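You operate a simulated robot arm through the tools that you are given. There is no shell and no other tool.

You are at the controls of a simulated robot arm. One attempt, no reset.

TASK
Refit the dust hose on its cuff and clamp it tight.
Fine: dust damper shut for the fitting, then open; turn the clamp screw till the dust needle stands in the green. Where these are worked on the way, their far stop is far enough and under half their travel is too little: dust damper.
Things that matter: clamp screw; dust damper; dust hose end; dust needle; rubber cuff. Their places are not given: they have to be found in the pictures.

It is judged by the outcome, as a careful person would: the job done as asked, and still so three seconds after it is handed in. It fails if anything else is knocked over, pushed out of place, dropped, spilled or broken.

THE ROBOT
A 7-joint arm with a two-finger parallel gripper, fixed in place. Base frame: the origin is on the floor under the middle of its stand, x ahead of it, y to its left, z up; the work surface is at about z = 0.85. Readings come in m, rad, newtons and seconds.
It reaches about 1.247 m from its shoulder. Its first joint turns from -2.304 to 2.304 rad. Payload 3.91 kg.
The TCP is the grasp point between the finger pads, 0.03 m short of the fingertips. In the tool frame z runs along the fingers and y along their closing line. Largest opening 0.11 m; finger width 0.02, thickness 0.01; the body of the gripper, 0.048 by 0.112 m, starts 0.055 m behind the TCP.
Orientation is that of the tool frame in the base frame, as a unit quaternion [w, x, y, z]. With the fingers straight down and closing along the base's y, the tool's x points along the base's -x, its y along +y and its z along -z.

THE INTERFACE
- The arm moves only by the tool arm_command. Its argument "steps" is a list of rows, each an object (a shift or turn left out is 0, a gripper value left out holds the last) with "dp": the shift along the tool's x, y, z in units of 100 mm (1.0 is 100 mm), a list of three; "delta_rot": the turn, a rotation vector about the tool's x, y, z in units of 90 degrees (1.0 is 90 degrees), a list of three; "jaw": the gripper command, from -1 (fully open) to 1 (shut), values between in proportion. In form: [{"dp": [dx, dy, dz], "delta_rot": [ax, ay, az], "jaw": jaw}, ...]. A call has 1 to 20 rows; each row is the pose to reach, as a shift and turn from the pose commanded when the call began, along the tool's axes at that moment. A call with a number of a shift or a turn outside -1 to 1 is refused whole. A row lasts 0.2 s, in which the tool goes at most 0.05 m and 0.15 rad; a call with a longer step from one row to the next is refused whole, and so is a gripper value outside its range. Where a pose cannot be reached the arm comes as near as it can. A force on the tool above 40 N (or 10 N above the force at the start of the call, whichever is more), or a blocked arm, ends the call early, and 0.2 s more pass. Each finger travels about 0.108 m/s and halts on what it meets, pressing with about 41 N; the grip force reading is that of the motor and also rises with nothing between the fingers. The clock runs only during rows and for 0.2 s after the last one: add rows that repeat a pose to give the fingers time. The reply holds the time, the measured pose of the TCP, the force on the tool along the base axes, the opening and the grip force, in the units named above and with some noise, with the torque about the TCP (base axes, N m) and any sound that the robot's microphone picked up.
- Cameras (640 x 400 px; columns grow to the right, rows downward): "scene" is fixed at [0.0462, -0.5007, 1.54]; the picture's right is [0.25, -0.97, 0.00], its down [-0.37, -0.10, -0.92] and it looks along [0.89, 0.23, -0.39] (base axes); focal length 340 px, centre (320, 200). "wrist" rides on the gripper at [0.072, 0.017, -0.103] in the tool frame; the picture's right is [-0.23, 0.97, 0.00], its down [-0.76, -0.18, -0.62] and it looks along [-0.61, -0.14, 0.78] (tool axes); focal length 222 px, centre (320, 200).
- get_image(camera): a new picture of that camera. It takes no simulated time.
- measure_at(camera, pixels): for up to 12 pixels [column, row] of the newest picture of that camera ("zoom" is the newest enlarged one), the place [x, y, z] in the base frame of the surface seen there, good to about 0.002 m. It takes no simulated time.
- close_up(camera, box): a new picture of the part [left, top, right, bottom] of that camera's present view, enlarged. It takes no simulated time.
- job_done(): hands the job in; it is judged then, once.

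Open the gripper and draw the arm clear of the work before you hand the job in, unless the task says otherwise.

The tools are called after "Emit:" as a command line: name --argument value ..., lists and objects as JSON in quotes. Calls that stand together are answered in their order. arm_command: Moves the arm, as the interface text tells. Its arguments: {"type":"object","properties":{"steps":{"type":"array","items":{"type":"object","properties":{"dp":{"type":"array","items":{"type":"number"}},"delta_rot":{"type":"array","items":{"type":"number"}},"jaw":{"type":"number"}}}}},"required":["steps"]} The other tools are called the same way: get_image (camera) takes a picture; measure_at (camera, pixels) gives the place of the surface under pixels of a picture; close_up (camera, box) takes an enlarged picture of a part of a camera's view; job_done () hands the job in.

At the start:

```text
time_s: 0.0
eef_pos: [0.4825, -0.2762, 1.4339]
orientation: [0.0, 0.0, 1.0, 0.0]
wrist_force: [-0.5, 0.3, 0.2]
torque: [0.01, 0.0, -0.01]
width: 0.1102
finger_force: 0.1
```

scene: 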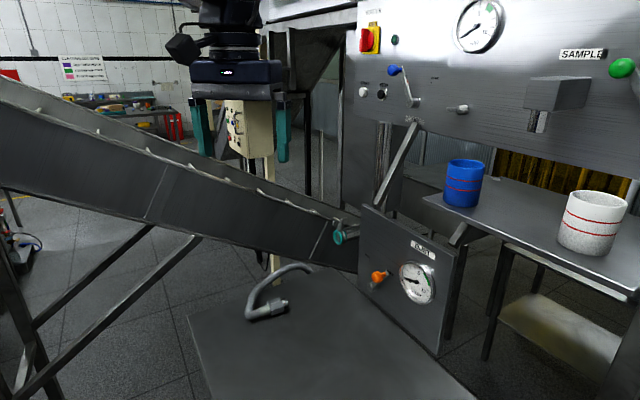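
wrist: 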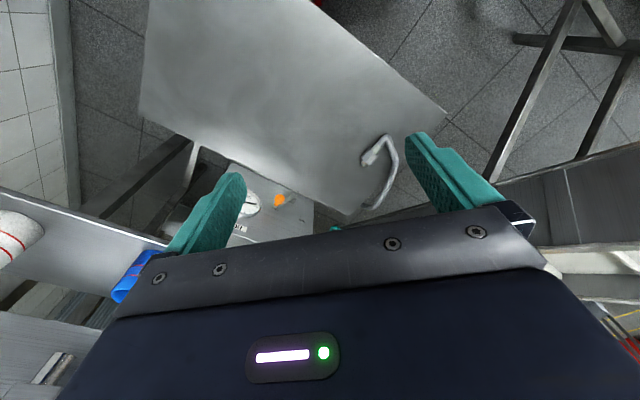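

The scene shows a panel with a DUST gauge near (417,283), an orange handle near (379,277), a teal knob near (340,236), and a grey hose on the table near (268,300). I'll take enlarged views of these areas.

Emit:
close_up --camera "scene" --box '[300, 190, 480, 340]'

Emit:
close_up --camera "scene" --box '[220, 240, 340, 340]'

Emit:
close_up --camera "scene" --box '[340, 0, 520, 150]'

Emit:
close_up --camera "wrist" --box '[200, 110, 440, 260]'

```text
2.67 times, centred on (390, 265) of scene
```

zoom: 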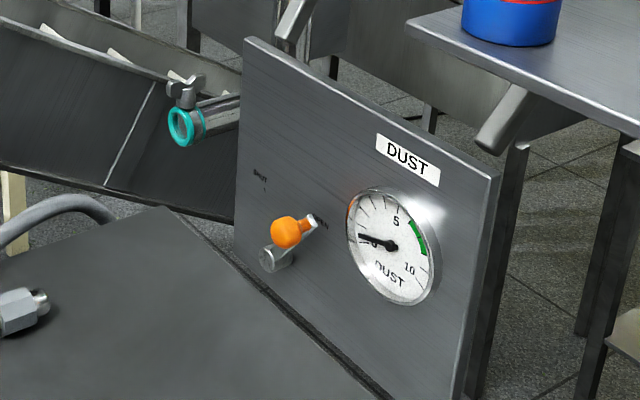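

```text
4.00 times, centred on (280, 290) of scene
```

zoom: 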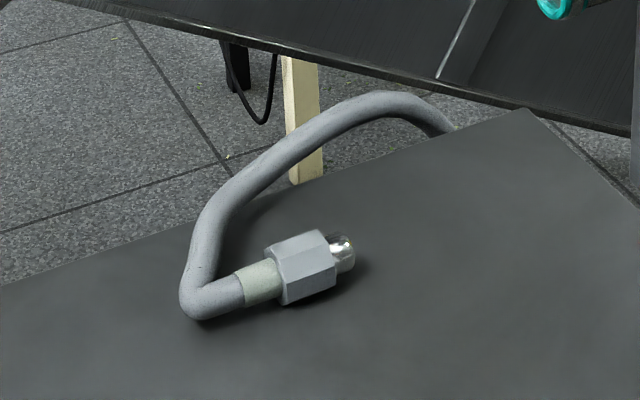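

```text
2.67 times, centred on (430, 75) of scene
```

zoom: 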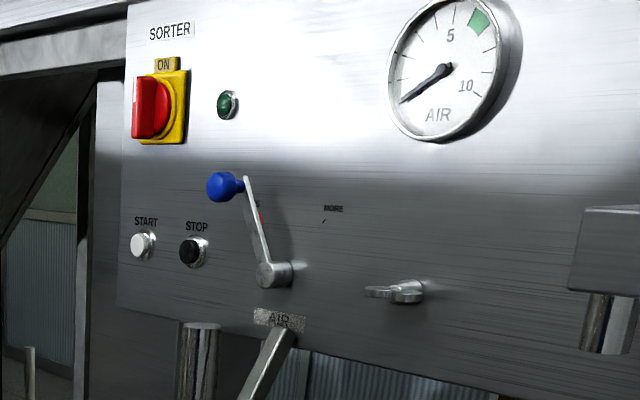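

```text
2.67 times, centred on (320, 185) of wrist
```

zoom: 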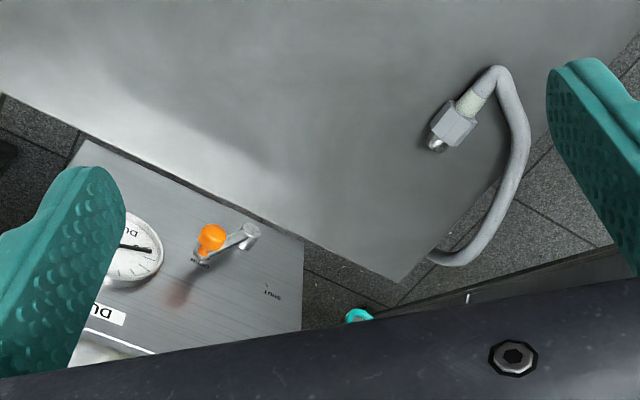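

The teal cuff with a wing-screw clamp is near (340,236), and the damper lever has an orange knob with SHUT to the left and OPEN to the right. I'll zoom in further on each and measure.

Emit:
close_up --camera "scene" --box '[320, 205, 384, 245]'

Emit:
measure_at --camera "zoom" --pixels '[[200, 310], [180, 270], [180, 350], [230, 310], [290, 300], [400, 280], [200, 190], [240, 150], [150, 160], [560, 200], [560, 350], [100, 250]]'

Emit:
close_up --camera "scene" --box '[356, 240, 452, 300]'

```text
10.00 times, centred on (352, 225) of scene
```

zoom: 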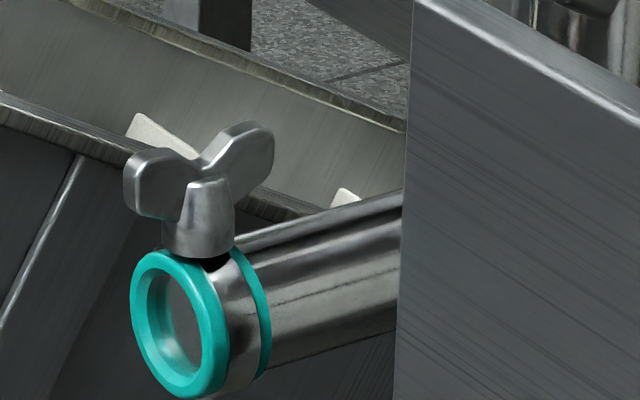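

```text
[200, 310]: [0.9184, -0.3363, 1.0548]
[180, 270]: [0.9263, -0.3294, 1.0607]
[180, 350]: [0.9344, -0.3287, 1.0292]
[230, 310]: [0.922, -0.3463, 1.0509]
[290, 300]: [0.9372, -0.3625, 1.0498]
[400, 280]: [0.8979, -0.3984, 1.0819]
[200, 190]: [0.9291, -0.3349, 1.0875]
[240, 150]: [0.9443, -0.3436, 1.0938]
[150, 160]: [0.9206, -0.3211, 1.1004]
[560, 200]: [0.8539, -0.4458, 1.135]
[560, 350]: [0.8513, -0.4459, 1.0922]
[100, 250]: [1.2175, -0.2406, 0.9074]
```

```text
6.67 times, centred on (404, 270) of scene
```

zoom: 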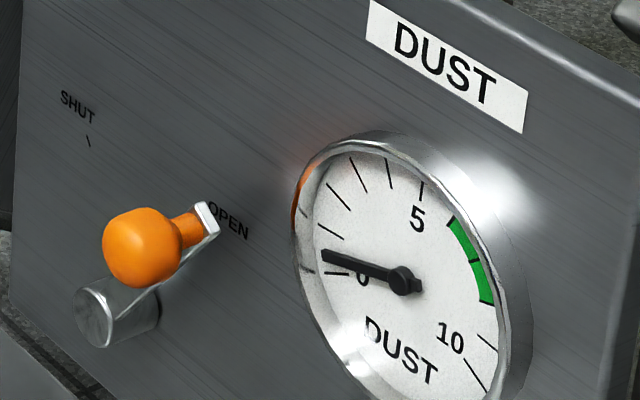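

Now measuring the damper, the gauge and the panel plane in this zoom (knob at (140,248), pivot at (115,310), gauge centre (403,281)).

Emit:
measure_at --camera "zoom" --pixels '[[140, 248], [190, 225], [208, 215], [95, 320], [140, 315], [88, 140], [228, 222], [403, 281], [40, 40], [300, 60], [600, 350], [200, 360]]'

Emit:
close_up --camera "scene" --box '[240, 255, 320, 325]'

Emit:
measure_at --camera "zoom" --pixels '[[320, 300], [270, 330], [330, 260], [300, 350], [180, 340], [230, 330], [340, 290], [120, 350], [120, 200], [240, 120], [400, 200], [300, 400]]'

```text
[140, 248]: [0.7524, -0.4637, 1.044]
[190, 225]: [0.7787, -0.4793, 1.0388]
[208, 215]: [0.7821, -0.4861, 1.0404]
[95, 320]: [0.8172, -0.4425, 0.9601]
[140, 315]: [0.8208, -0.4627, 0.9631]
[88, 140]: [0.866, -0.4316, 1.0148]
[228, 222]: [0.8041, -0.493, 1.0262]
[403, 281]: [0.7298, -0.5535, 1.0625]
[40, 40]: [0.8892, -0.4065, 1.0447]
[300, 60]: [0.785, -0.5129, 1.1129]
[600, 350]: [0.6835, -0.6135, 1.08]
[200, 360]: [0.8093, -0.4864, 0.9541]
```

```text
5.71 times, centred on (280, 290) of scene
```

zoom: 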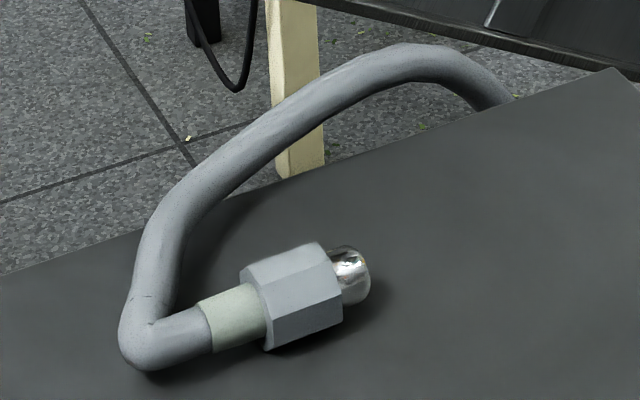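

```text
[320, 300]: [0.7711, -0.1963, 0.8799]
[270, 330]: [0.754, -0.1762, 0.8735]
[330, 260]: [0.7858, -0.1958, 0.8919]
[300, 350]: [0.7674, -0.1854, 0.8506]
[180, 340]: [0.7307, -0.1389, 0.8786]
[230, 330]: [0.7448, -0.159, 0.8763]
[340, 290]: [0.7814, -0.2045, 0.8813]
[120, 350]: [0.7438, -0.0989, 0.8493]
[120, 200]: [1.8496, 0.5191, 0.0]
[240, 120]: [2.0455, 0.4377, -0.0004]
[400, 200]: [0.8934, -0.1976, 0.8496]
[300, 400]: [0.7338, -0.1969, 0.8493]
```

The panel is a vertical plane x−y≈1.297 and the hose end lies on the table near (0.77,−0.19,0.87). I'll zoom back on the cuff to measure its axis, ring and wing screw more precisely.

Emit:
close_up --camera "scene" --box '[320, 205, 384, 245]'

Emit:
measure_at --camera "zoom" --pixels '[[138, 310], [170, 260], [222, 340], [185, 388], [215, 300], [250, 320], [262, 340], [280, 270], [380, 240], [300, 330], [390, 310], [340, 270]]'

Emit:
measure_at --camera "zoom" --pixels '[[135, 185], [150, 205], [180, 165], [205, 165], [255, 130], [265, 165], [200, 195], [190, 240], [220, 240], [215, 262], [230, 185], [158, 180]]'

```text
10.00 times, centred on (352, 225) of scene
```

zoom: 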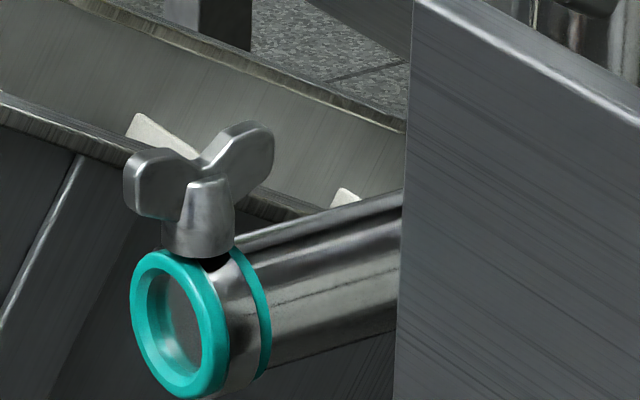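

```text
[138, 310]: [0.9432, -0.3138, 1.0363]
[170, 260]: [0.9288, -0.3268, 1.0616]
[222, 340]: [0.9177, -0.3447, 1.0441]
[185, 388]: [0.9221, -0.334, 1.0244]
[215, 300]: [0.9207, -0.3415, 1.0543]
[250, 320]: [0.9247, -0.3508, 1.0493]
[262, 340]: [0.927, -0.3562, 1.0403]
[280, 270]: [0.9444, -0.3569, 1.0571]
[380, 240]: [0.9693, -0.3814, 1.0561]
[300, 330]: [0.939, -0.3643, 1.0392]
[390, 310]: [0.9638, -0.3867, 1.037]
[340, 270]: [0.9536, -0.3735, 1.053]
```

```text
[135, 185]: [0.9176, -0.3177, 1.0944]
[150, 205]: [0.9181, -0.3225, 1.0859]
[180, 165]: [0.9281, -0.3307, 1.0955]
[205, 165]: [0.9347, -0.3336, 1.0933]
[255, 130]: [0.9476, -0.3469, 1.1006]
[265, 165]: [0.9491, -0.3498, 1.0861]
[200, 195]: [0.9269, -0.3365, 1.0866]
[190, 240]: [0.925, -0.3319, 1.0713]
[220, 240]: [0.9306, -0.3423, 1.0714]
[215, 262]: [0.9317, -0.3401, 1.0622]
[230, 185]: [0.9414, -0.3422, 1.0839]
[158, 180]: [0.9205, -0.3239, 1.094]
```

Cuff axis is along (0.707,−0.707,0), with its face centre at about (0.928,−0.328,1.043). Now I'll measure the surroundings (conveyor, main panel, blue lever, shelf edge, table) for clearance.

Emit:
get_image --camera "scene"

Emit:
measure_at --camera "scene" --pixels '[[150, 190], [250, 225], [310, 250], [330, 218], [250, 190], [395, 70], [440, 80], [412, 127], [395, 170], [440, 205], [366, 207], [455, 253]]'

Emit:
measure_at --camera "scene" --pixels '[[315, 266], [190, 318], [470, 395], [300, 350], [465, 235], [540, 120], [290, 270], [256, 290], [308, 266], [380, 100], [350, 180], [420, 240]]'

```text
taken
```

scene: 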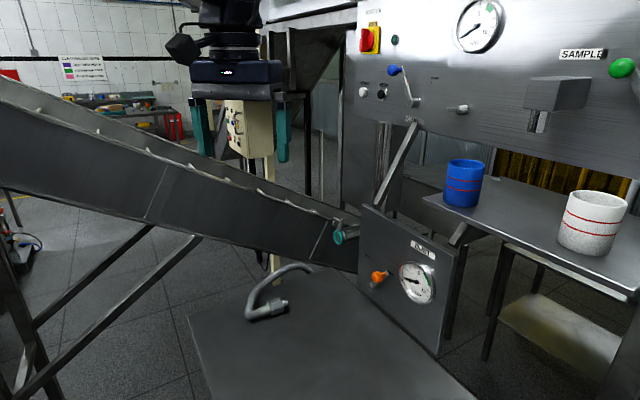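

```text
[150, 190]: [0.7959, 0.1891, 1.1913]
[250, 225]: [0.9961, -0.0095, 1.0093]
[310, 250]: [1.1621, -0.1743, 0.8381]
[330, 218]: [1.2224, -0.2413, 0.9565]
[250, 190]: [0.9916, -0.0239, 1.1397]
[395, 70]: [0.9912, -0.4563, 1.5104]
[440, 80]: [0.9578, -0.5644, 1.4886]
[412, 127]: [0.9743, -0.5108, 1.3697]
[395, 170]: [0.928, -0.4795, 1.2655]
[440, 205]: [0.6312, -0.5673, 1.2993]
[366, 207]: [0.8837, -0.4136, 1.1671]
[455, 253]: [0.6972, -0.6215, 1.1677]
```

```text
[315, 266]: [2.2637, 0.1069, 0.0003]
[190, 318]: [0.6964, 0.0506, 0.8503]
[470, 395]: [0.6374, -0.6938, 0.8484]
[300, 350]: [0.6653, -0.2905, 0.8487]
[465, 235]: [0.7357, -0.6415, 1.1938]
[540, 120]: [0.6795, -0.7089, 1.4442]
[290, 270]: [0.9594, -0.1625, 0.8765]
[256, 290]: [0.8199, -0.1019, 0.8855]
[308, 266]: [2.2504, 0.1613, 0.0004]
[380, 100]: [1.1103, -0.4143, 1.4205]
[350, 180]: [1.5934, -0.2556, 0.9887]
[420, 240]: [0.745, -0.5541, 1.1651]
```

The SAMPLE shelf corner sits at about (0.63,−0.56,1.30), well right of the damper, and the way in is clear. I'll start by turning the tool 45° about its axis so the fingers close along the panel, shifting toward the damper as it turns.

Emit:
arm_command --steps '[{"dp": [-0.13, -0.1, 0.12], "delta_rot": [0, 0, 0.0833], "jaw": -1}, {"dp": [-0.26, -0.2, 0.24], "delta_rot": [0, 0, 0.1667]}, {"dp": [-0.39, -0.3, 0.36], "delta_rot": [0, 0, 0.25]}, {"dp": [-0.52, -0.4, 0.48], "delta_rot": [0, 0, 0.3333]}, {"dp": [-0.65, -0.5, 0.6], "delta_rot": [0, 0, 0.4167]}, {"dp": [-0.78, -0.6, 0.74], "delta_rot": [0, 0, 0.5]}, {"dp": [-0.78, -0.6, 0.74], "delta_rot": [0, 0, 0.5]}]'

Emit:
get_image --camera "scene"

Emit:
get_image --camera "wrist"

```text
time_s: 1.6
eef_pos: [0.5617, -0.3361, 1.3597]
orientation: [0.0, 0.384, 0.923, -0.001]
wrist_force: [-0.6, 0.4, -0.2]
torque: [0.0, 0.0, -0.01]
width: 0.11
finger_force: 0.1
```

```text
taken
```

scene: 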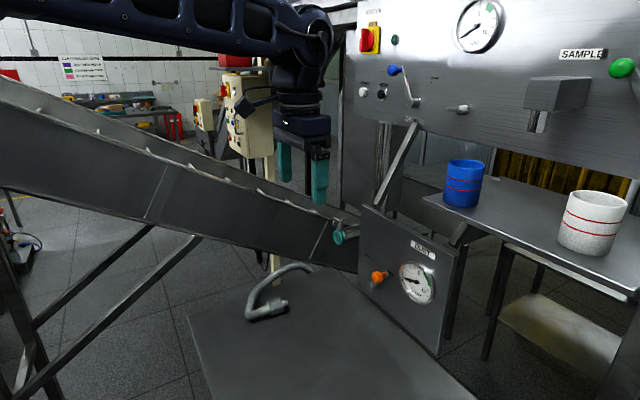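

```text
taken
```

wrist: 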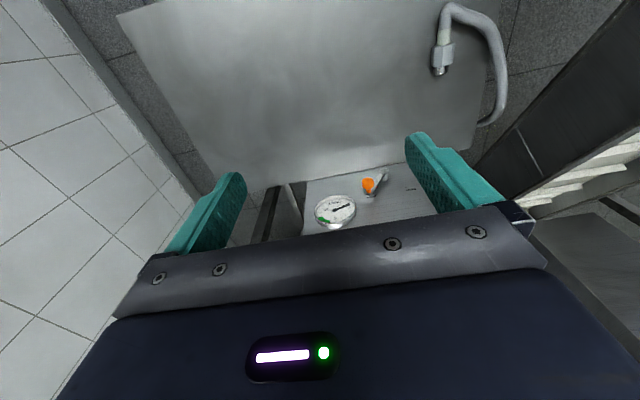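

The tool is turned properly (pads closing along the panel). Next I tilt it 30° so the body leans away from the panel, moving down and toward the damper (orange knob at wrist (370,185)).

Emit:
arm_command --steps '[{"dp": [-0.2, 0.06, 0.2], "delta_rot": [0, -0.0667, 0], "jaw": -0.1}, {"dp": [-0.4, 0.12, 0.4], "delta_rot": [0, -0.1333, 0]}, {"dp": [-0.6, 0.24, 0.6], "delta_rot": [0, -0.2, 0]}, {"dp": [-0.8, 0.36, 0.8], "delta_rot": [0, -0.2667, 0]}, {"dp": [-0.9, 0.5, 1.0], "delta_rot": [0, -0.3333, 0]}, {"dp": [-0.9, 0.5, 1.0], "delta_rot": [0, -0.3333, 0]}]'

Emit:
get_image --camera "scene"

Emit:
get_image --camera "wrist"

```text
time_s: 3.0
eef_pos: [0.6615, -0.3628, 1.2612]
orientation: [0.24, 0.368, 0.893, -0.098]
wrist_force: [-1.4, 0.4, 0.3]
torque: [0.02, 0.0, 0.03]
width: 0.0603
finger_force: 0.1
```

```text
taken
```

scene: 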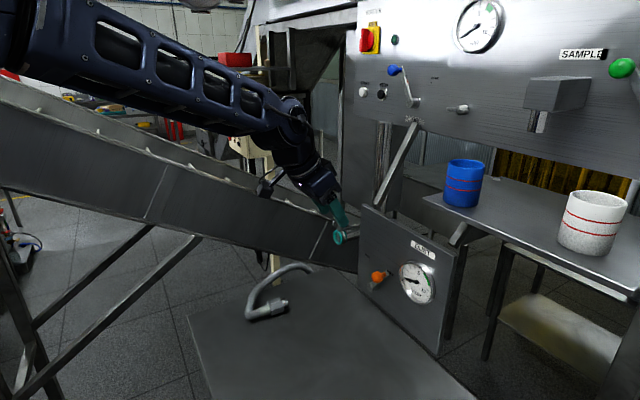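

```text
taken
```

wrist: 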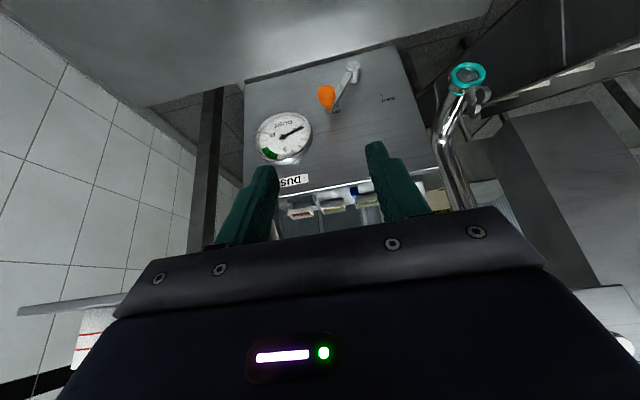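

The arm is tilted properly and the wrist camera sees knob (326,97), pivot (353,70), gauge (284,135) and cuff (467,77). I'll zoom and measure from this viewpoint.

Emit:
close_up --camera "wrist" --box '[270, 40, 430, 140]'

Emit:
measure_at --camera "zoom" --pixels '[[225, 225], [225, 190], [210, 240], [260, 260], [335, 130], [350, 110], [290, 200], [480, 230], [270, 290], [360, 150]]'

Emit:
close_up --camera "wrist" --box '[420, 50, 516, 110]'

```text
4.00 times, centred on (350, 90) of wrist
```

zoom: 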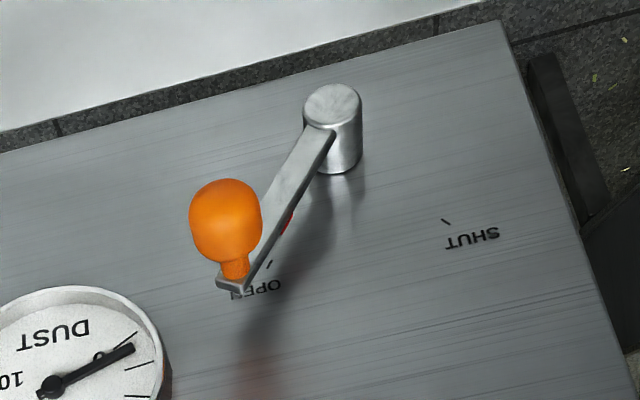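

```text
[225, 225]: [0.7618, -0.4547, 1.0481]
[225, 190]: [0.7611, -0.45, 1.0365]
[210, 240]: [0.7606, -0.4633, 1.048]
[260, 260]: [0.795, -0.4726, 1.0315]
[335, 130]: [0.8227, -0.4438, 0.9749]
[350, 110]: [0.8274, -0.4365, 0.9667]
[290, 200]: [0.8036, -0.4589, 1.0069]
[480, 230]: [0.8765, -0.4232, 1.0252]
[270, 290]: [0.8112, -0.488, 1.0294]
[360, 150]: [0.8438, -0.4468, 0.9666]
```

```text
6.67 times, centred on (468, 80) of wrist
```

zoom: 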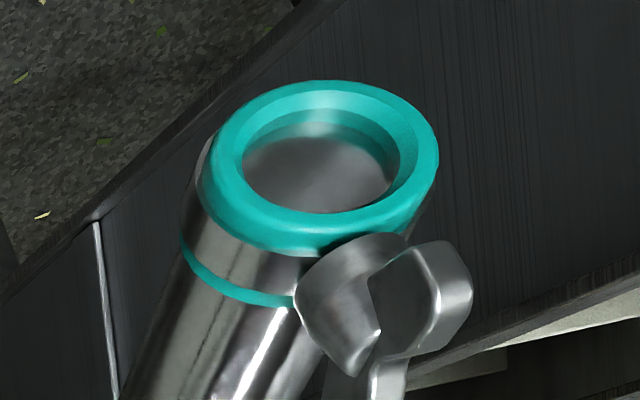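

Knob centre works out at about (a=0.869, u=0.2145, z=1.037) in panel axes. I'll measure the cuff ring and wing screw in this last zoom.

Emit:
measure_at --camera "zoom" --pixels '[[225, 160], [420, 150], [325, 90], [310, 228], [243, 168], [395, 170], [360, 250], [440, 260], [345, 330], [430, 330], [320, 180], [460, 300]]'

```text
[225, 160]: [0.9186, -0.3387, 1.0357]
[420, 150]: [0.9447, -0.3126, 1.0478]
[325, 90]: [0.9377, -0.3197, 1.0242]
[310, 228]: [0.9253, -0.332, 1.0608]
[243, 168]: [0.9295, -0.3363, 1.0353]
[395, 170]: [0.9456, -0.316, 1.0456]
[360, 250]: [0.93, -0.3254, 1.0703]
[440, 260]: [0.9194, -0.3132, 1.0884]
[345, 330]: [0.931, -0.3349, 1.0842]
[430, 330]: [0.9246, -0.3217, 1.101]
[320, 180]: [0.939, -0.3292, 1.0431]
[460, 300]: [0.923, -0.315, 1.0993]
```

Cuff centre is a=0.889, u=0.428, z=1.042. Next I bring the fingers straight down along the tool axis toward the knob, first 100 mm.

Emit:
arm_command --steps '[{"dp": [-0.03, 0.01, 0.3], "jaw": -0.1}, {"dp": [-0.07, 0.02, 0.6]}, {"dp": [-0.1, 0.03, 0.9]}, {"dp": [-0.13, 0.03, 1.0]}]'

Emit:
arm_command --steps '[{"dp": [0, 0, 0.3], "jaw": -0.1}, {"dp": [0, 0, 0.6]}, {"dp": [0, 0, 0.8]}, {"dp": [0, 0, 0.8]}]'

Emit:
get_image --camera "wrist"

Emit:
get_image --camera "scene"

```text
time_s: 4.0
eef_pos: [0.7046, -0.405, 1.1792]
orientation: [0.239, 0.369, 0.893, -0.098]
wrist_force: [0.6, -1.3, 0.3]
torque: [0.02, -0.03, 0.0]
width: 0.0605
finger_force: 0.1
```

```text
time_s: 5.0
eef_pos: [0.7336, -0.4332, 1.1102]
orientation: [0.239, 0.371, 0.892, -0.1]
wrist_force: [0.0, 0.2, 0.1]
torque: [0.01, 0.0, 0.01]
width: 0.0606
finger_force: 0.1
```

```text
taken
```

wrist: 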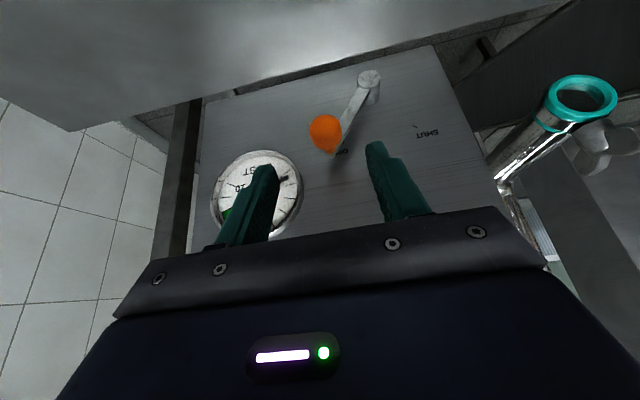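

```text
taken
```

scene: 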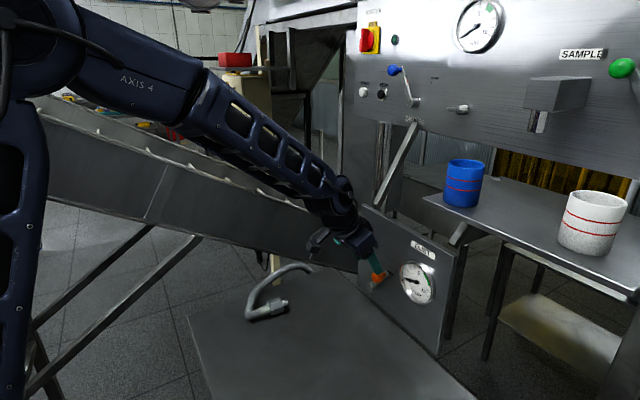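

The knob at wrist (326,132) is between the fingers; 70 mm remain along the tool axis. Descending to straddle it.

Emit:
arm_command --steps '[{"dp": [0, 0.02, 0.25], "jaw": -0.1}, {"dp": [0, 0.02, 0.5]}, {"dp": [0, 0.02, 0.7]}, {"dp": [0, 0.02, 0.7]}]'

Emit:
get_image --camera "wrist"

Emit:
close_up --camera "scene" --box '[340, 220, 452, 300]'

```text
time_s: 6.0
eef_pos: [0.7591, -0.4571, 1.05]
orientation: [0.239, 0.37, 0.892, -0.1]
wrist_force: [0.1, 0.2, 0.5]
torque: [-0.01, 0.01, 0.01]
width: 0.0609
finger_force: 0.1
```

```text
taken
```

wrist: 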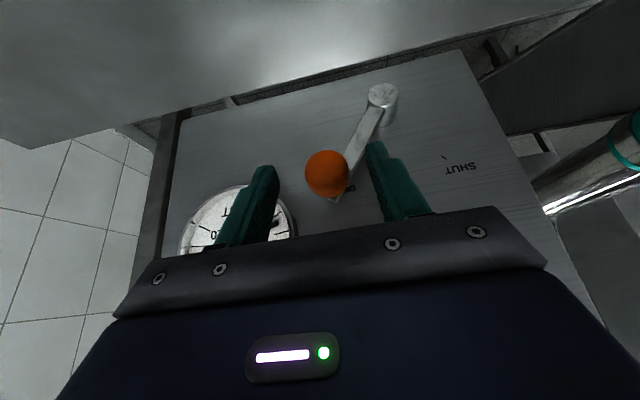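

```text
5.00 times, centred on (396, 260) of scene
```

zoom: 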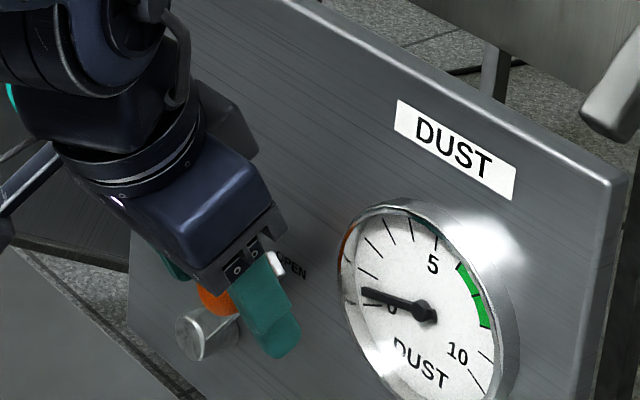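

The fingers straddle the orange knob with no contact force. I narrow the gap a bit, then carry the knob along its arc toward SHUT.

Emit:
arm_command --steps '[{"dp": [0, 0, 0], "jaw": 0.2}, {"dp": [0.0, 0.0, 0.0], "jaw": 0.2}, {"dp": [-0.024, 0.114, -0.042]}, {"dp": [-0.052, 0.229, -0.09]}, {"dp": [-0.072, 0.351, -0.125]}, {"dp": [-0.083, 0.478, -0.144]}, {"dp": [-0.085, 0.606, -0.147]}, {"dp": [-0.079, 0.734, -0.136]}, {"dp": [-0.063, 0.858, -0.109]}, {"dp": [-0.039, 0.977, -0.068]}]'

Emit:
get_image --camera "wrist"

Emit:
close_up --camera "scene" --box '[340, 220, 452, 300]'

```text
time_s: 8.2
eef_pos: [0.8283, -0.3883, 1.0585]
orientation: [0.239, 0.369, 0.893, -0.099]
wrist_force: [0.1, 1.9, 0.6]
torque: [0.05, -0.02, 0.01]
width: 0.0448
finger_force: 0.7
```

```text
taken
```

wrist: 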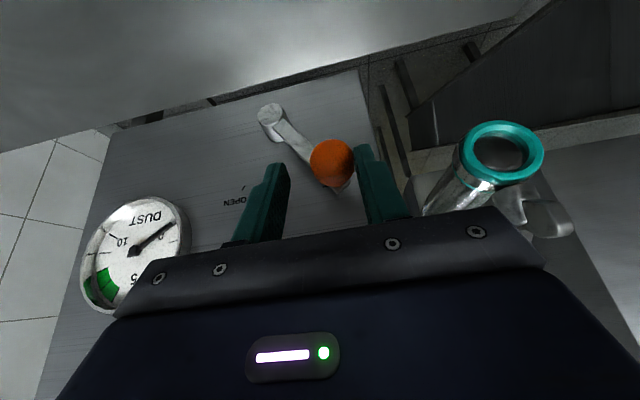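

```text
5.00 times, centred on (396, 260) of scene
```

zoom: 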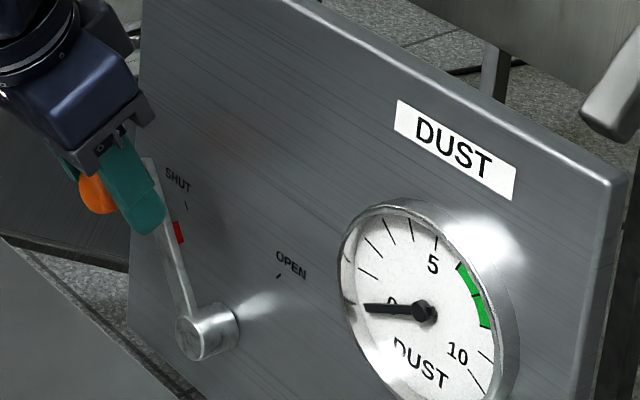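

The lever has swung to about the SHUT mark (scene zoom, lever at (168,205)); I'll nudge a little further to make sure it's at its stop.

Emit:
arm_command --steps '[{"dp": [0.015, 0.05, 0.03]}, {"dp": [0.03, 0.1, 0.05]}, {"dp": [0.04, 0.14, 0.07]}, {"dp": [0.04, 0.14, 0.07]}]'

Emit:
get_image --camera "wrist"

Emit:
close_up --camera "scene" --box '[340, 220, 452, 300]'

```text
time_s: 9.2
eef_pos: [0.8376, -0.3782, 1.05]
orientation: [0.24, 0.37, 0.892, -0.1]
wrist_force: [0.0, 0.0, 0.2]
torque: [0.01, 0.0, 0.02]
width: 0.0442
finger_force: 0.0
```

```text
taken
```

wrist: 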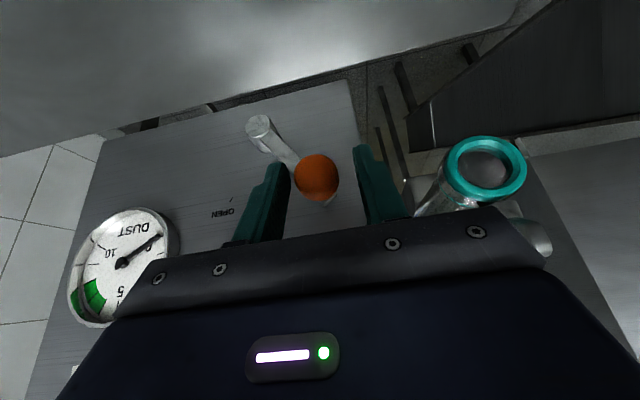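

```text
5.00 times, centred on (396, 260) of scene
```

zoom: 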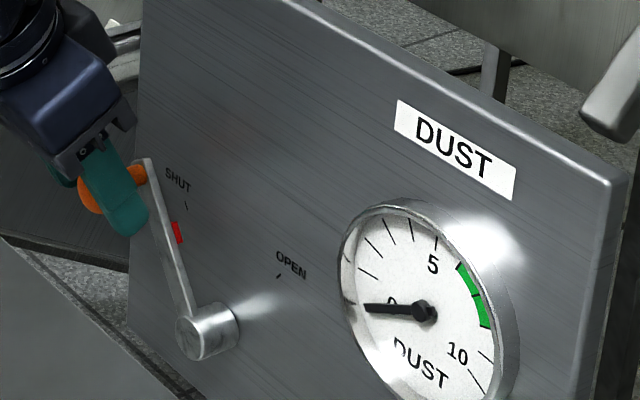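

The lever is past the SHUT mark and there's no force on it. One more small push checks whether it is hard against its stop.

Emit:
arm_command --steps '[{"dp": [0.01, 0.05, 0.02]}, {"dp": [0.02, 0.1, 0.04]}, {"dp": [0.03, 0.14, 0.06]}, {"dp": [0.03, 0.14, 0.06]}]'

Emit:
close_up --camera "scene" --box '[340, 220, 452, 300]'

```text
time_s: 10.2
eef_pos: [0.8466, -0.3704, 1.0433]
orientation: [0.239, 0.37, 0.892, -0.1]
wrist_force: [-13.1, -15.0, 7.8]
torque: [-0.23, 0.25, -0.07]
width: 0.0534
finger_force: 10.0
```

```text
5.00 times, centred on (396, 260) of scene
```

zoom: 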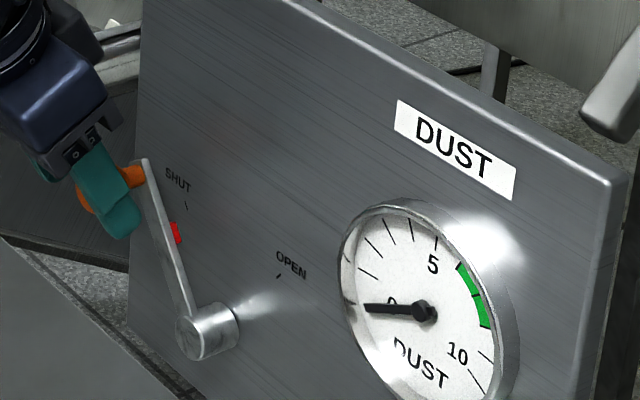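

It reads about 20 N against the stop, so the damper is fully shut. I back the finger off the knob and withdraw along the tool axis.

Emit:
arm_command --steps '[{"dp": [0, -0.1, 0], "jaw": 0.0}, {"dp": [0, -0.17, 0], "jaw": 0.0}, {"dp": [0, -0.17, -0.3], "jaw": -0.2}, {"dp": [0, -0.17, -0.6], "jaw": -0.2}, {"dp": [0, -0.17, -0.9], "jaw": -0.2}, {"dp": [0, -0.17, -1.0], "jaw": -0.2}]'

Emit:
get_image --camera "wrist"

Emit:
get_image --camera "scene"

```text
time_s: 11.6
eef_pos: [0.7995, -0.3448, 1.1303]
orientation: [0.24, 0.369, 0.892, -0.1]
wrist_force: [0.3, 0.5, 0.1]
torque: [0.02, -0.01, 0.0]
width: 0.0662
finger_force: 0.1
```

```text
taken
```

wrist: 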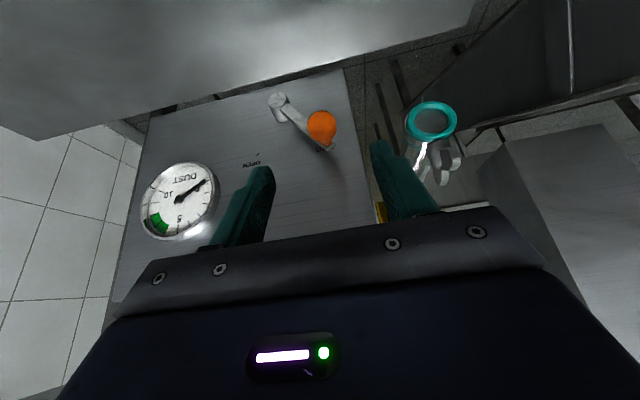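

```text
taken
```

scene: 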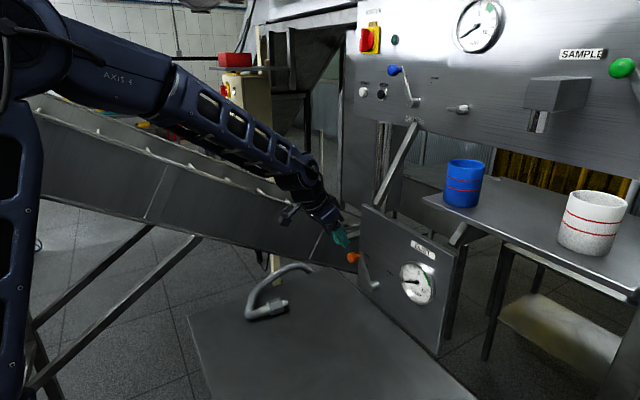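

The damper stays shut. Now I move back to a viewing/pre-grasp position in front of the hose end (about 0.2 m short of it along the tool axis).

Emit:
arm_command --steps '[{"dp": [0.25, 0.1, -0.04]}, {"dp": [0.5, 0.2, -0.08]}, {"dp": [0.75, 0.3, -0.12]}, {"dp": [0.9, 0.4, -0.16]}]'

Emit:
arm_command --steps '[{"dp": [0.25, 0.1, -0.04]}, {"dp": [0.5, 0.2, -0.08]}, {"dp": [0.75, 0.3, -0.12]}, {"dp": [0.9, 0.4, -0.16]}]'

Emit:
arm_command --steps '[{"dp": [0.25, 0.05, -0.04]}, {"dp": [0.58, 0.1, -0.08]}, {"dp": [0.58, 0.1, -0.13]}]'

Emit:
get_image --camera "wrist"

Emit:
get_image --camera "scene"

```text
time_s: 12.6
eef_pos: [0.7683, -0.2563, 1.099]
orientation: [0.239, 0.371, 0.892, -0.099]
wrist_force: [-1.1, 0.5, 0.0]
torque: [0.01, 0.01, 0.02]
width: 0.0662
finger_force: 0.2
```

```text
time_s: 13.6
eef_pos: [0.7363, -0.166, 1.0683]
orientation: [0.239, 0.369, 0.893, -0.098]
wrist_force: [-0.6, 0.4, -0.3]
torque: [0.0, 0.04, -0.01]
width: 0.0662
finger_force: 0.1
```

```text
time_s: 14.4
eef_pos: [0.7017, -0.1183, 1.0499]
orientation: [0.239, 0.369, 0.893, -0.098]
wrist_force: [0.1, 0.1, -0.1]
torque: [-0.04, 0.01, 0.02]
width: 0.066
finger_force: 0.0
```

```text
taken
```

wrist: 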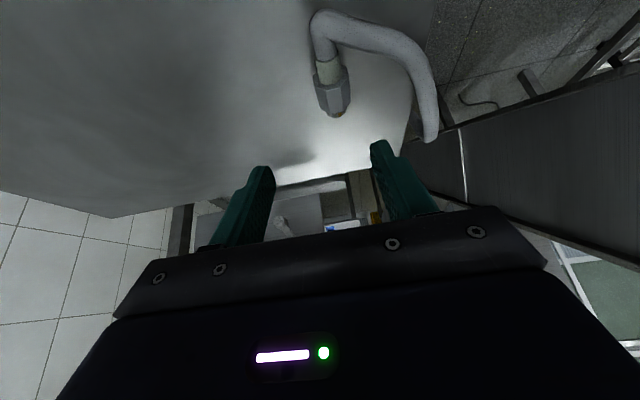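

```text
taken
```

scene: 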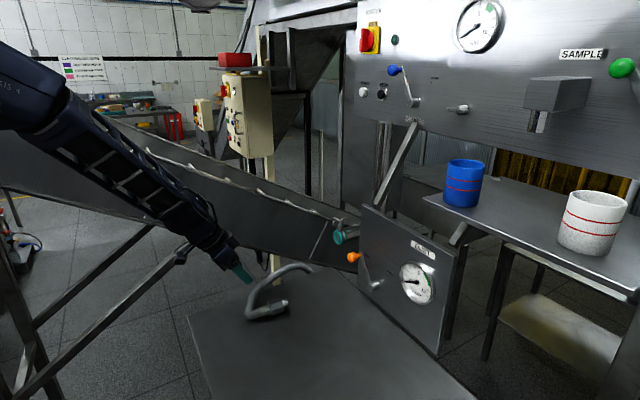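

The hose end is visible in the wrist view at about (333,90), with the hose curving up and away to the right. I'll zoom in and measure its hex nut, collar and tip.

Emit:
close_up --camera "wrist" --box '[288, 0, 448, 140]'

Emit:
measure_at --camera "zoom" --pixels '[[160, 260], [180, 300], [180, 340], [160, 370], [190, 420], [200, 450], [130, 370], [220, 370], [130, 160], [160, 180], [150, 100], [420, 150]]'

```text
2.86 times, centred on (368, 70) of wrist
```

zoom: 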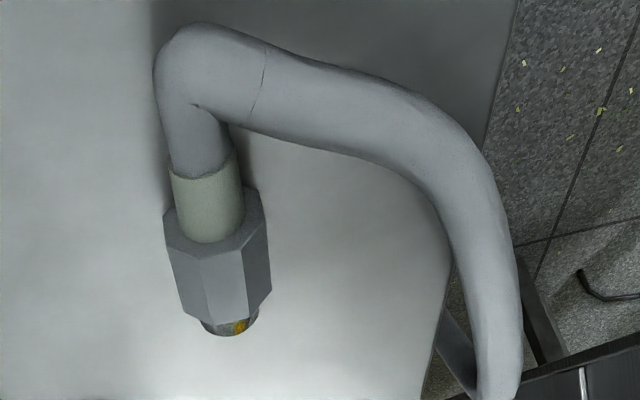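

```text
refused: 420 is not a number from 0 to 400
```

The zoom shows the hex from (165,210) to (270,320), collar around (207,200), tip at (232,327). Measuring these points.

Emit:
measure_at --camera "zoom" --pixels '[[200, 200], [208, 170], [185, 130], [185, 245], [225, 250], [258, 240], [190, 300], [225, 310], [265, 290], [232, 328], [180, 215], [255, 200]]'

Emit:
measure_at --camera "zoom" --pixels '[[205, 220], [215, 282], [210, 245], [200, 60], [300, 100], [400, 130], [480, 230], [500, 330], [500, 380], [150, 300], [320, 250], [230, 200]]'

```text
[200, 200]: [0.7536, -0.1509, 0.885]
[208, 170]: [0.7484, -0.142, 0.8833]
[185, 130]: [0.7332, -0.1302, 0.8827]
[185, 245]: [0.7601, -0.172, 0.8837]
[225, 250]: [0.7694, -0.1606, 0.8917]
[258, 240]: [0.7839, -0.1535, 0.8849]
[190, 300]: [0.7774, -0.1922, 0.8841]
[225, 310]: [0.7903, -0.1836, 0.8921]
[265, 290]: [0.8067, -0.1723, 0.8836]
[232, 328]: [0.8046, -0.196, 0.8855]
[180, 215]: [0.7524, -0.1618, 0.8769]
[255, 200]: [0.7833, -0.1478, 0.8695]
```

```text
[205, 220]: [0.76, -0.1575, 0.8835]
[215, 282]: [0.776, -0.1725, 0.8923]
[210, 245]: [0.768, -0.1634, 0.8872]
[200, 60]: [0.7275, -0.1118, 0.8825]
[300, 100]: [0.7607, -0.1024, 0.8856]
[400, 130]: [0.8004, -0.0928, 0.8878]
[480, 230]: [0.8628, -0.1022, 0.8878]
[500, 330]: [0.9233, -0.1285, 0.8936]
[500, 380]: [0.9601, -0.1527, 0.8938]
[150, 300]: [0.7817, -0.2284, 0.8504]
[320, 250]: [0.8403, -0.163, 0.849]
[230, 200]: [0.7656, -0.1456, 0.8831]
```

The hose end lies along the cuff axis direction already: hex centre a≈0.675, u≈0.431, z≈0.871, tip radius about 14 mm. I line up over it and descend the first 100 mm.

Emit:
arm_command --steps '[{"dp": [0.05, 0.08, 0.2], "jaw": -0.22}, {"dp": [0.13, 0.185, 0.5]}, {"dp": [0.13, 0.185, 0.8]}, {"dp": [0.13, 0.185, 1.0]}, {"dp": [0.13, 0.185, 1.0]}]'

Emit:
get_image --camera "wrist"

Emit:
close_up --camera "scene" --box '[200, 240, 328, 340]'

```text
time_s: 15.6
eef_pos: [0.7432, -0.1335, 0.9586]
orientation: [0.239, 0.37, 0.892, -0.098]
wrist_force: [-0.6, 1.4, -0.7]
torque: [0.0, 0.02, 0.0]
width: 0.0671
finger_force: 0.1
```

```text
taken
```

wrist: 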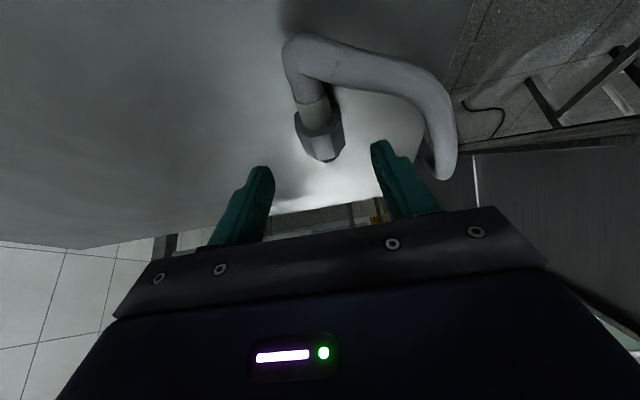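

```text
4.00 times, centred on (264, 290) of scene
```

zoom: 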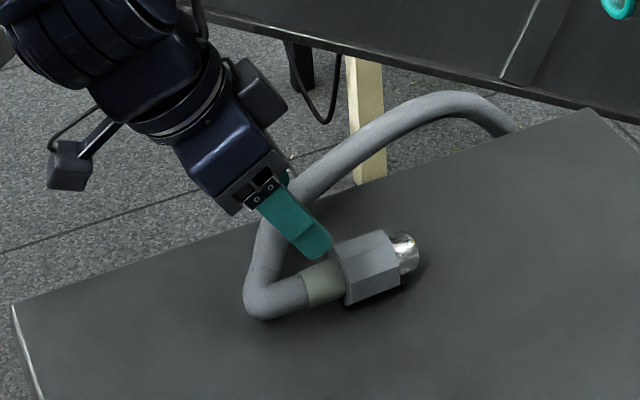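

Alignment is good (u=0.4311). I descend the last ~80 mm so the pads straddle the hex, staying just above the table.

Emit:
arm_command --steps '[{"dp": [0.01, 0, 0.25]}, {"dp": [0.02, 0, 0.5]}, {"dp": [0.02, 0, 0.7]}, {"dp": [0.02, 0, 0.8]}, {"dp": [0.02, 0, 0.8]}]'

Emit:
get_image --camera "wrist"

Emit:
close_up --camera "scene" --box '[200, 240, 328, 340]'

```text
time_s: 16.8
eef_pos: [0.7714, -0.1618, 0.8876]
orientation: [0.239, 0.37, 0.892, -0.099]
wrist_force: [1.0, -0.5, 0.1]
torque: [0.02, 0.01, 0.0]
width: 0.0669
finger_force: 0.1
```

```text
taken
```

wrist: 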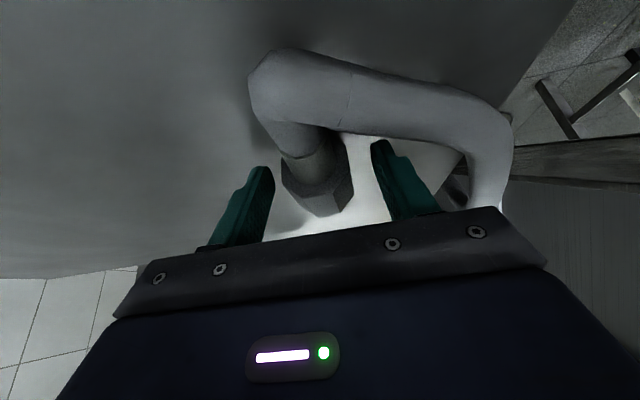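

```text
4.00 times, centred on (264, 290) of scene
```

zoom: 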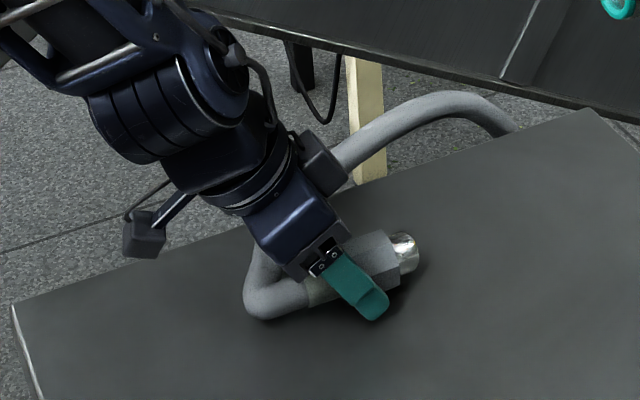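

The pads are on both sides of the hex (wrist view, hex at (318,185)) just above the table. Closing the gripper on it.

Emit:
arm_command --steps '[{"dp": [0, 0, 0], "jaw": 0.4}, {"dp": [0, 0, 0], "jaw": 1}, {"dp": [0, 0, 0], "jaw": 1}, {"dp": [0, 0, 0], "jaw": 1}, {"dp": [0, 0, 0], "jaw": 1}]'

Emit:
get_image --camera "wrist"

Emit:
close_up --camera "scene" --box '[200, 240, 328, 340]'

```text
time_s: 18.0
eef_pos: [0.7718, -0.1603, 0.8869]
orientation: [0.239, 0.37, 0.892, -0.099]
wrist_force: [0.6, -0.4, -0.1]
torque: [0.01, 0.0, -0.01]
width: 0.0411
finger_force: 41.3
```

```text
taken
```

wrist: 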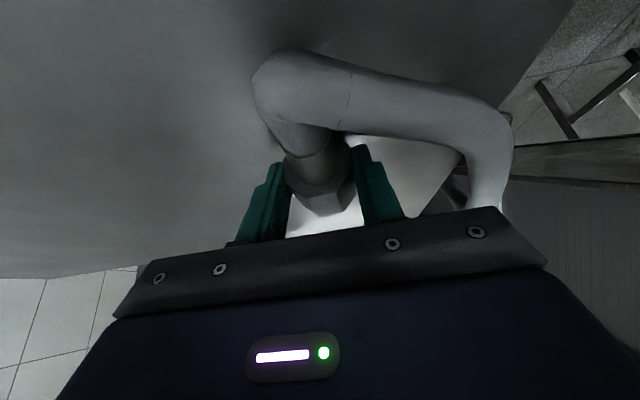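

```text
4.00 times, centred on (264, 290) of scene
```

zoom: 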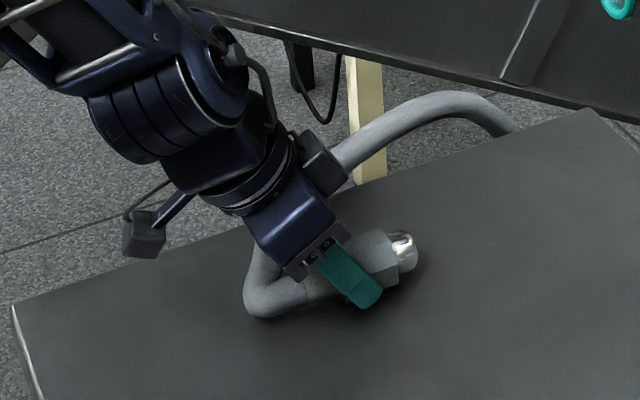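

Gripped at 41 mm width with 41 N. I lift 60 mm straight up and check that the hose end follows.

Emit:
arm_command --steps '[{"dp": [-0.05, 0, -0.0866], "jaw": 1}, {"dp": [-0.1, 0, -0.173]}, {"dp": [-0.2, 0, -0.346]}, {"dp": [-0.3, 0, -0.52]}, {"dp": [-0.3, 0, -0.52]}]'

Emit:
get_image --camera "wrist"

Emit:
get_image --camera "scene"

```text
time_s: 19.2
eef_pos: [0.7702, -0.1615, 0.9466]
orientation: [0.239, 0.369, 0.893, -0.099]
wrist_force: [0.0, -0.2, -1.0]
torque: [0.02, 0.04, -0.02]
width: 0.0411
finger_force: 41.2
```

```text
taken
```

wrist: 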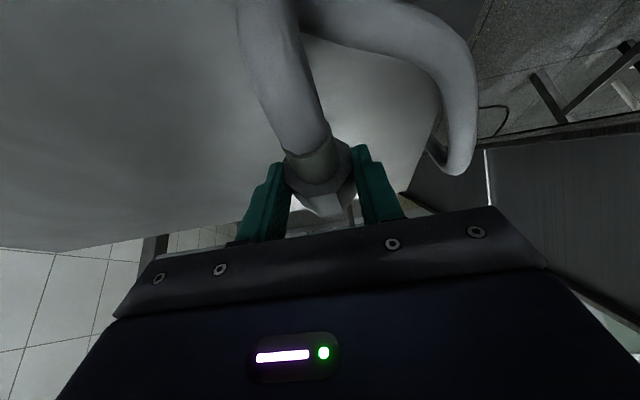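

```text
taken
```

scene: 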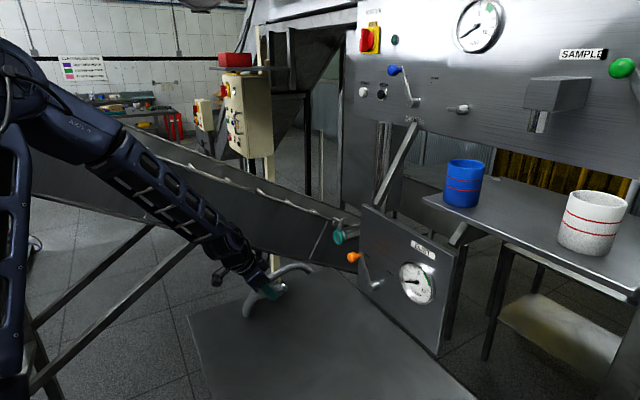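

The hose end follows with only ~1 N load. I continue lifting to just about cuff height.

Emit:
arm_command --steps '[{"dp": [-0.12, 0, -0.21], "jaw": 1}, {"dp": [-0.25, 0, -0.433]}, {"dp": [-0.37, 0, -0.64]}, {"dp": [-0.5, 0, -0.866]}, {"dp": [-0.55, 0, -0.953]}, {"dp": [-0.55, 0, -0.953]}]'

Emit:
get_image --camera "wrist"

Emit:
close_up --camera "scene" --box '[220, 180, 380, 280]'

```text
time_s: 20.6
eef_pos: [0.771, -0.1598, 1.0565]
orientation: [0.239, 0.37, 0.892, -0.099]
wrist_force: [0.1, -0.1, -0.6]
torque: [-0.04, 0.01, -0.02]
width: 0.0408
finger_force: 40.9
```

```text
taken
```

wrist: 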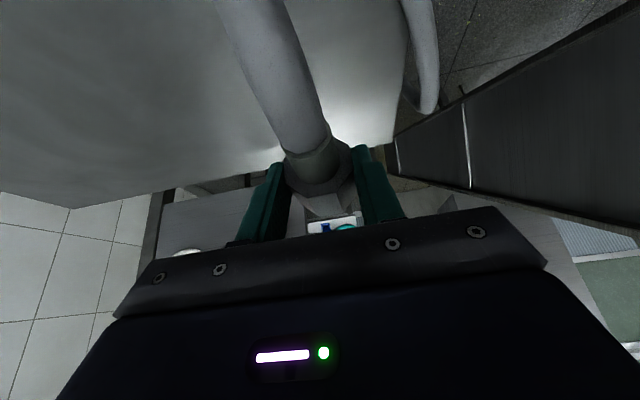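

```text
4.00 times, centred on (300, 230) of scene
```

zoom: 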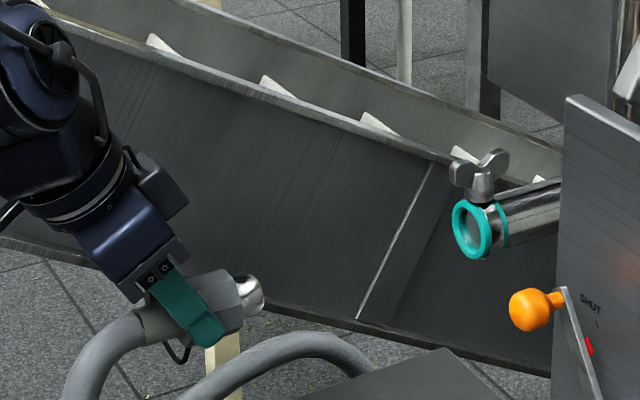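

The hose end is held up and points toward the cuff. I'll measure the tip and hex in this view to check height and pitch.

Emit:
measure_at --camera "zoom" --pixels '[[245, 282], [250, 296], [258, 295], [242, 310], [225, 280], [230, 310], [200, 275], [215, 290], [228, 268], [232, 332], [195, 290], [160, 320]]'

Emit:
close_up --camera "scene" --box '[250, 235, 314, 275]'

```text
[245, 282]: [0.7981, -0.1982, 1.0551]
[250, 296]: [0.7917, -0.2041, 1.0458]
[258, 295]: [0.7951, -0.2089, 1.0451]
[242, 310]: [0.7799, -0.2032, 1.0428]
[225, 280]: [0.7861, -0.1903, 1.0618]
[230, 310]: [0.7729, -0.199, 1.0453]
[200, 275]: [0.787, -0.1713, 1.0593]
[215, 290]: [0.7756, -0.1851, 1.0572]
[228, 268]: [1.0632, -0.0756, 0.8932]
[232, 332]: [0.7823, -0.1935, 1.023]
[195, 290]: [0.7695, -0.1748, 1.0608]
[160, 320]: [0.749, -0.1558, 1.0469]
```

```text
10.00 times, centred on (282, 255) of scene
```

zoom: 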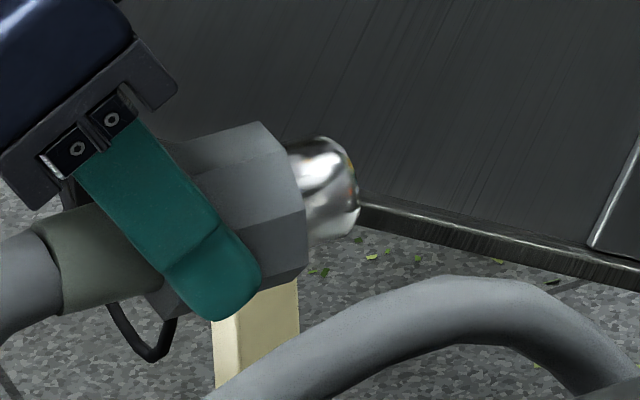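

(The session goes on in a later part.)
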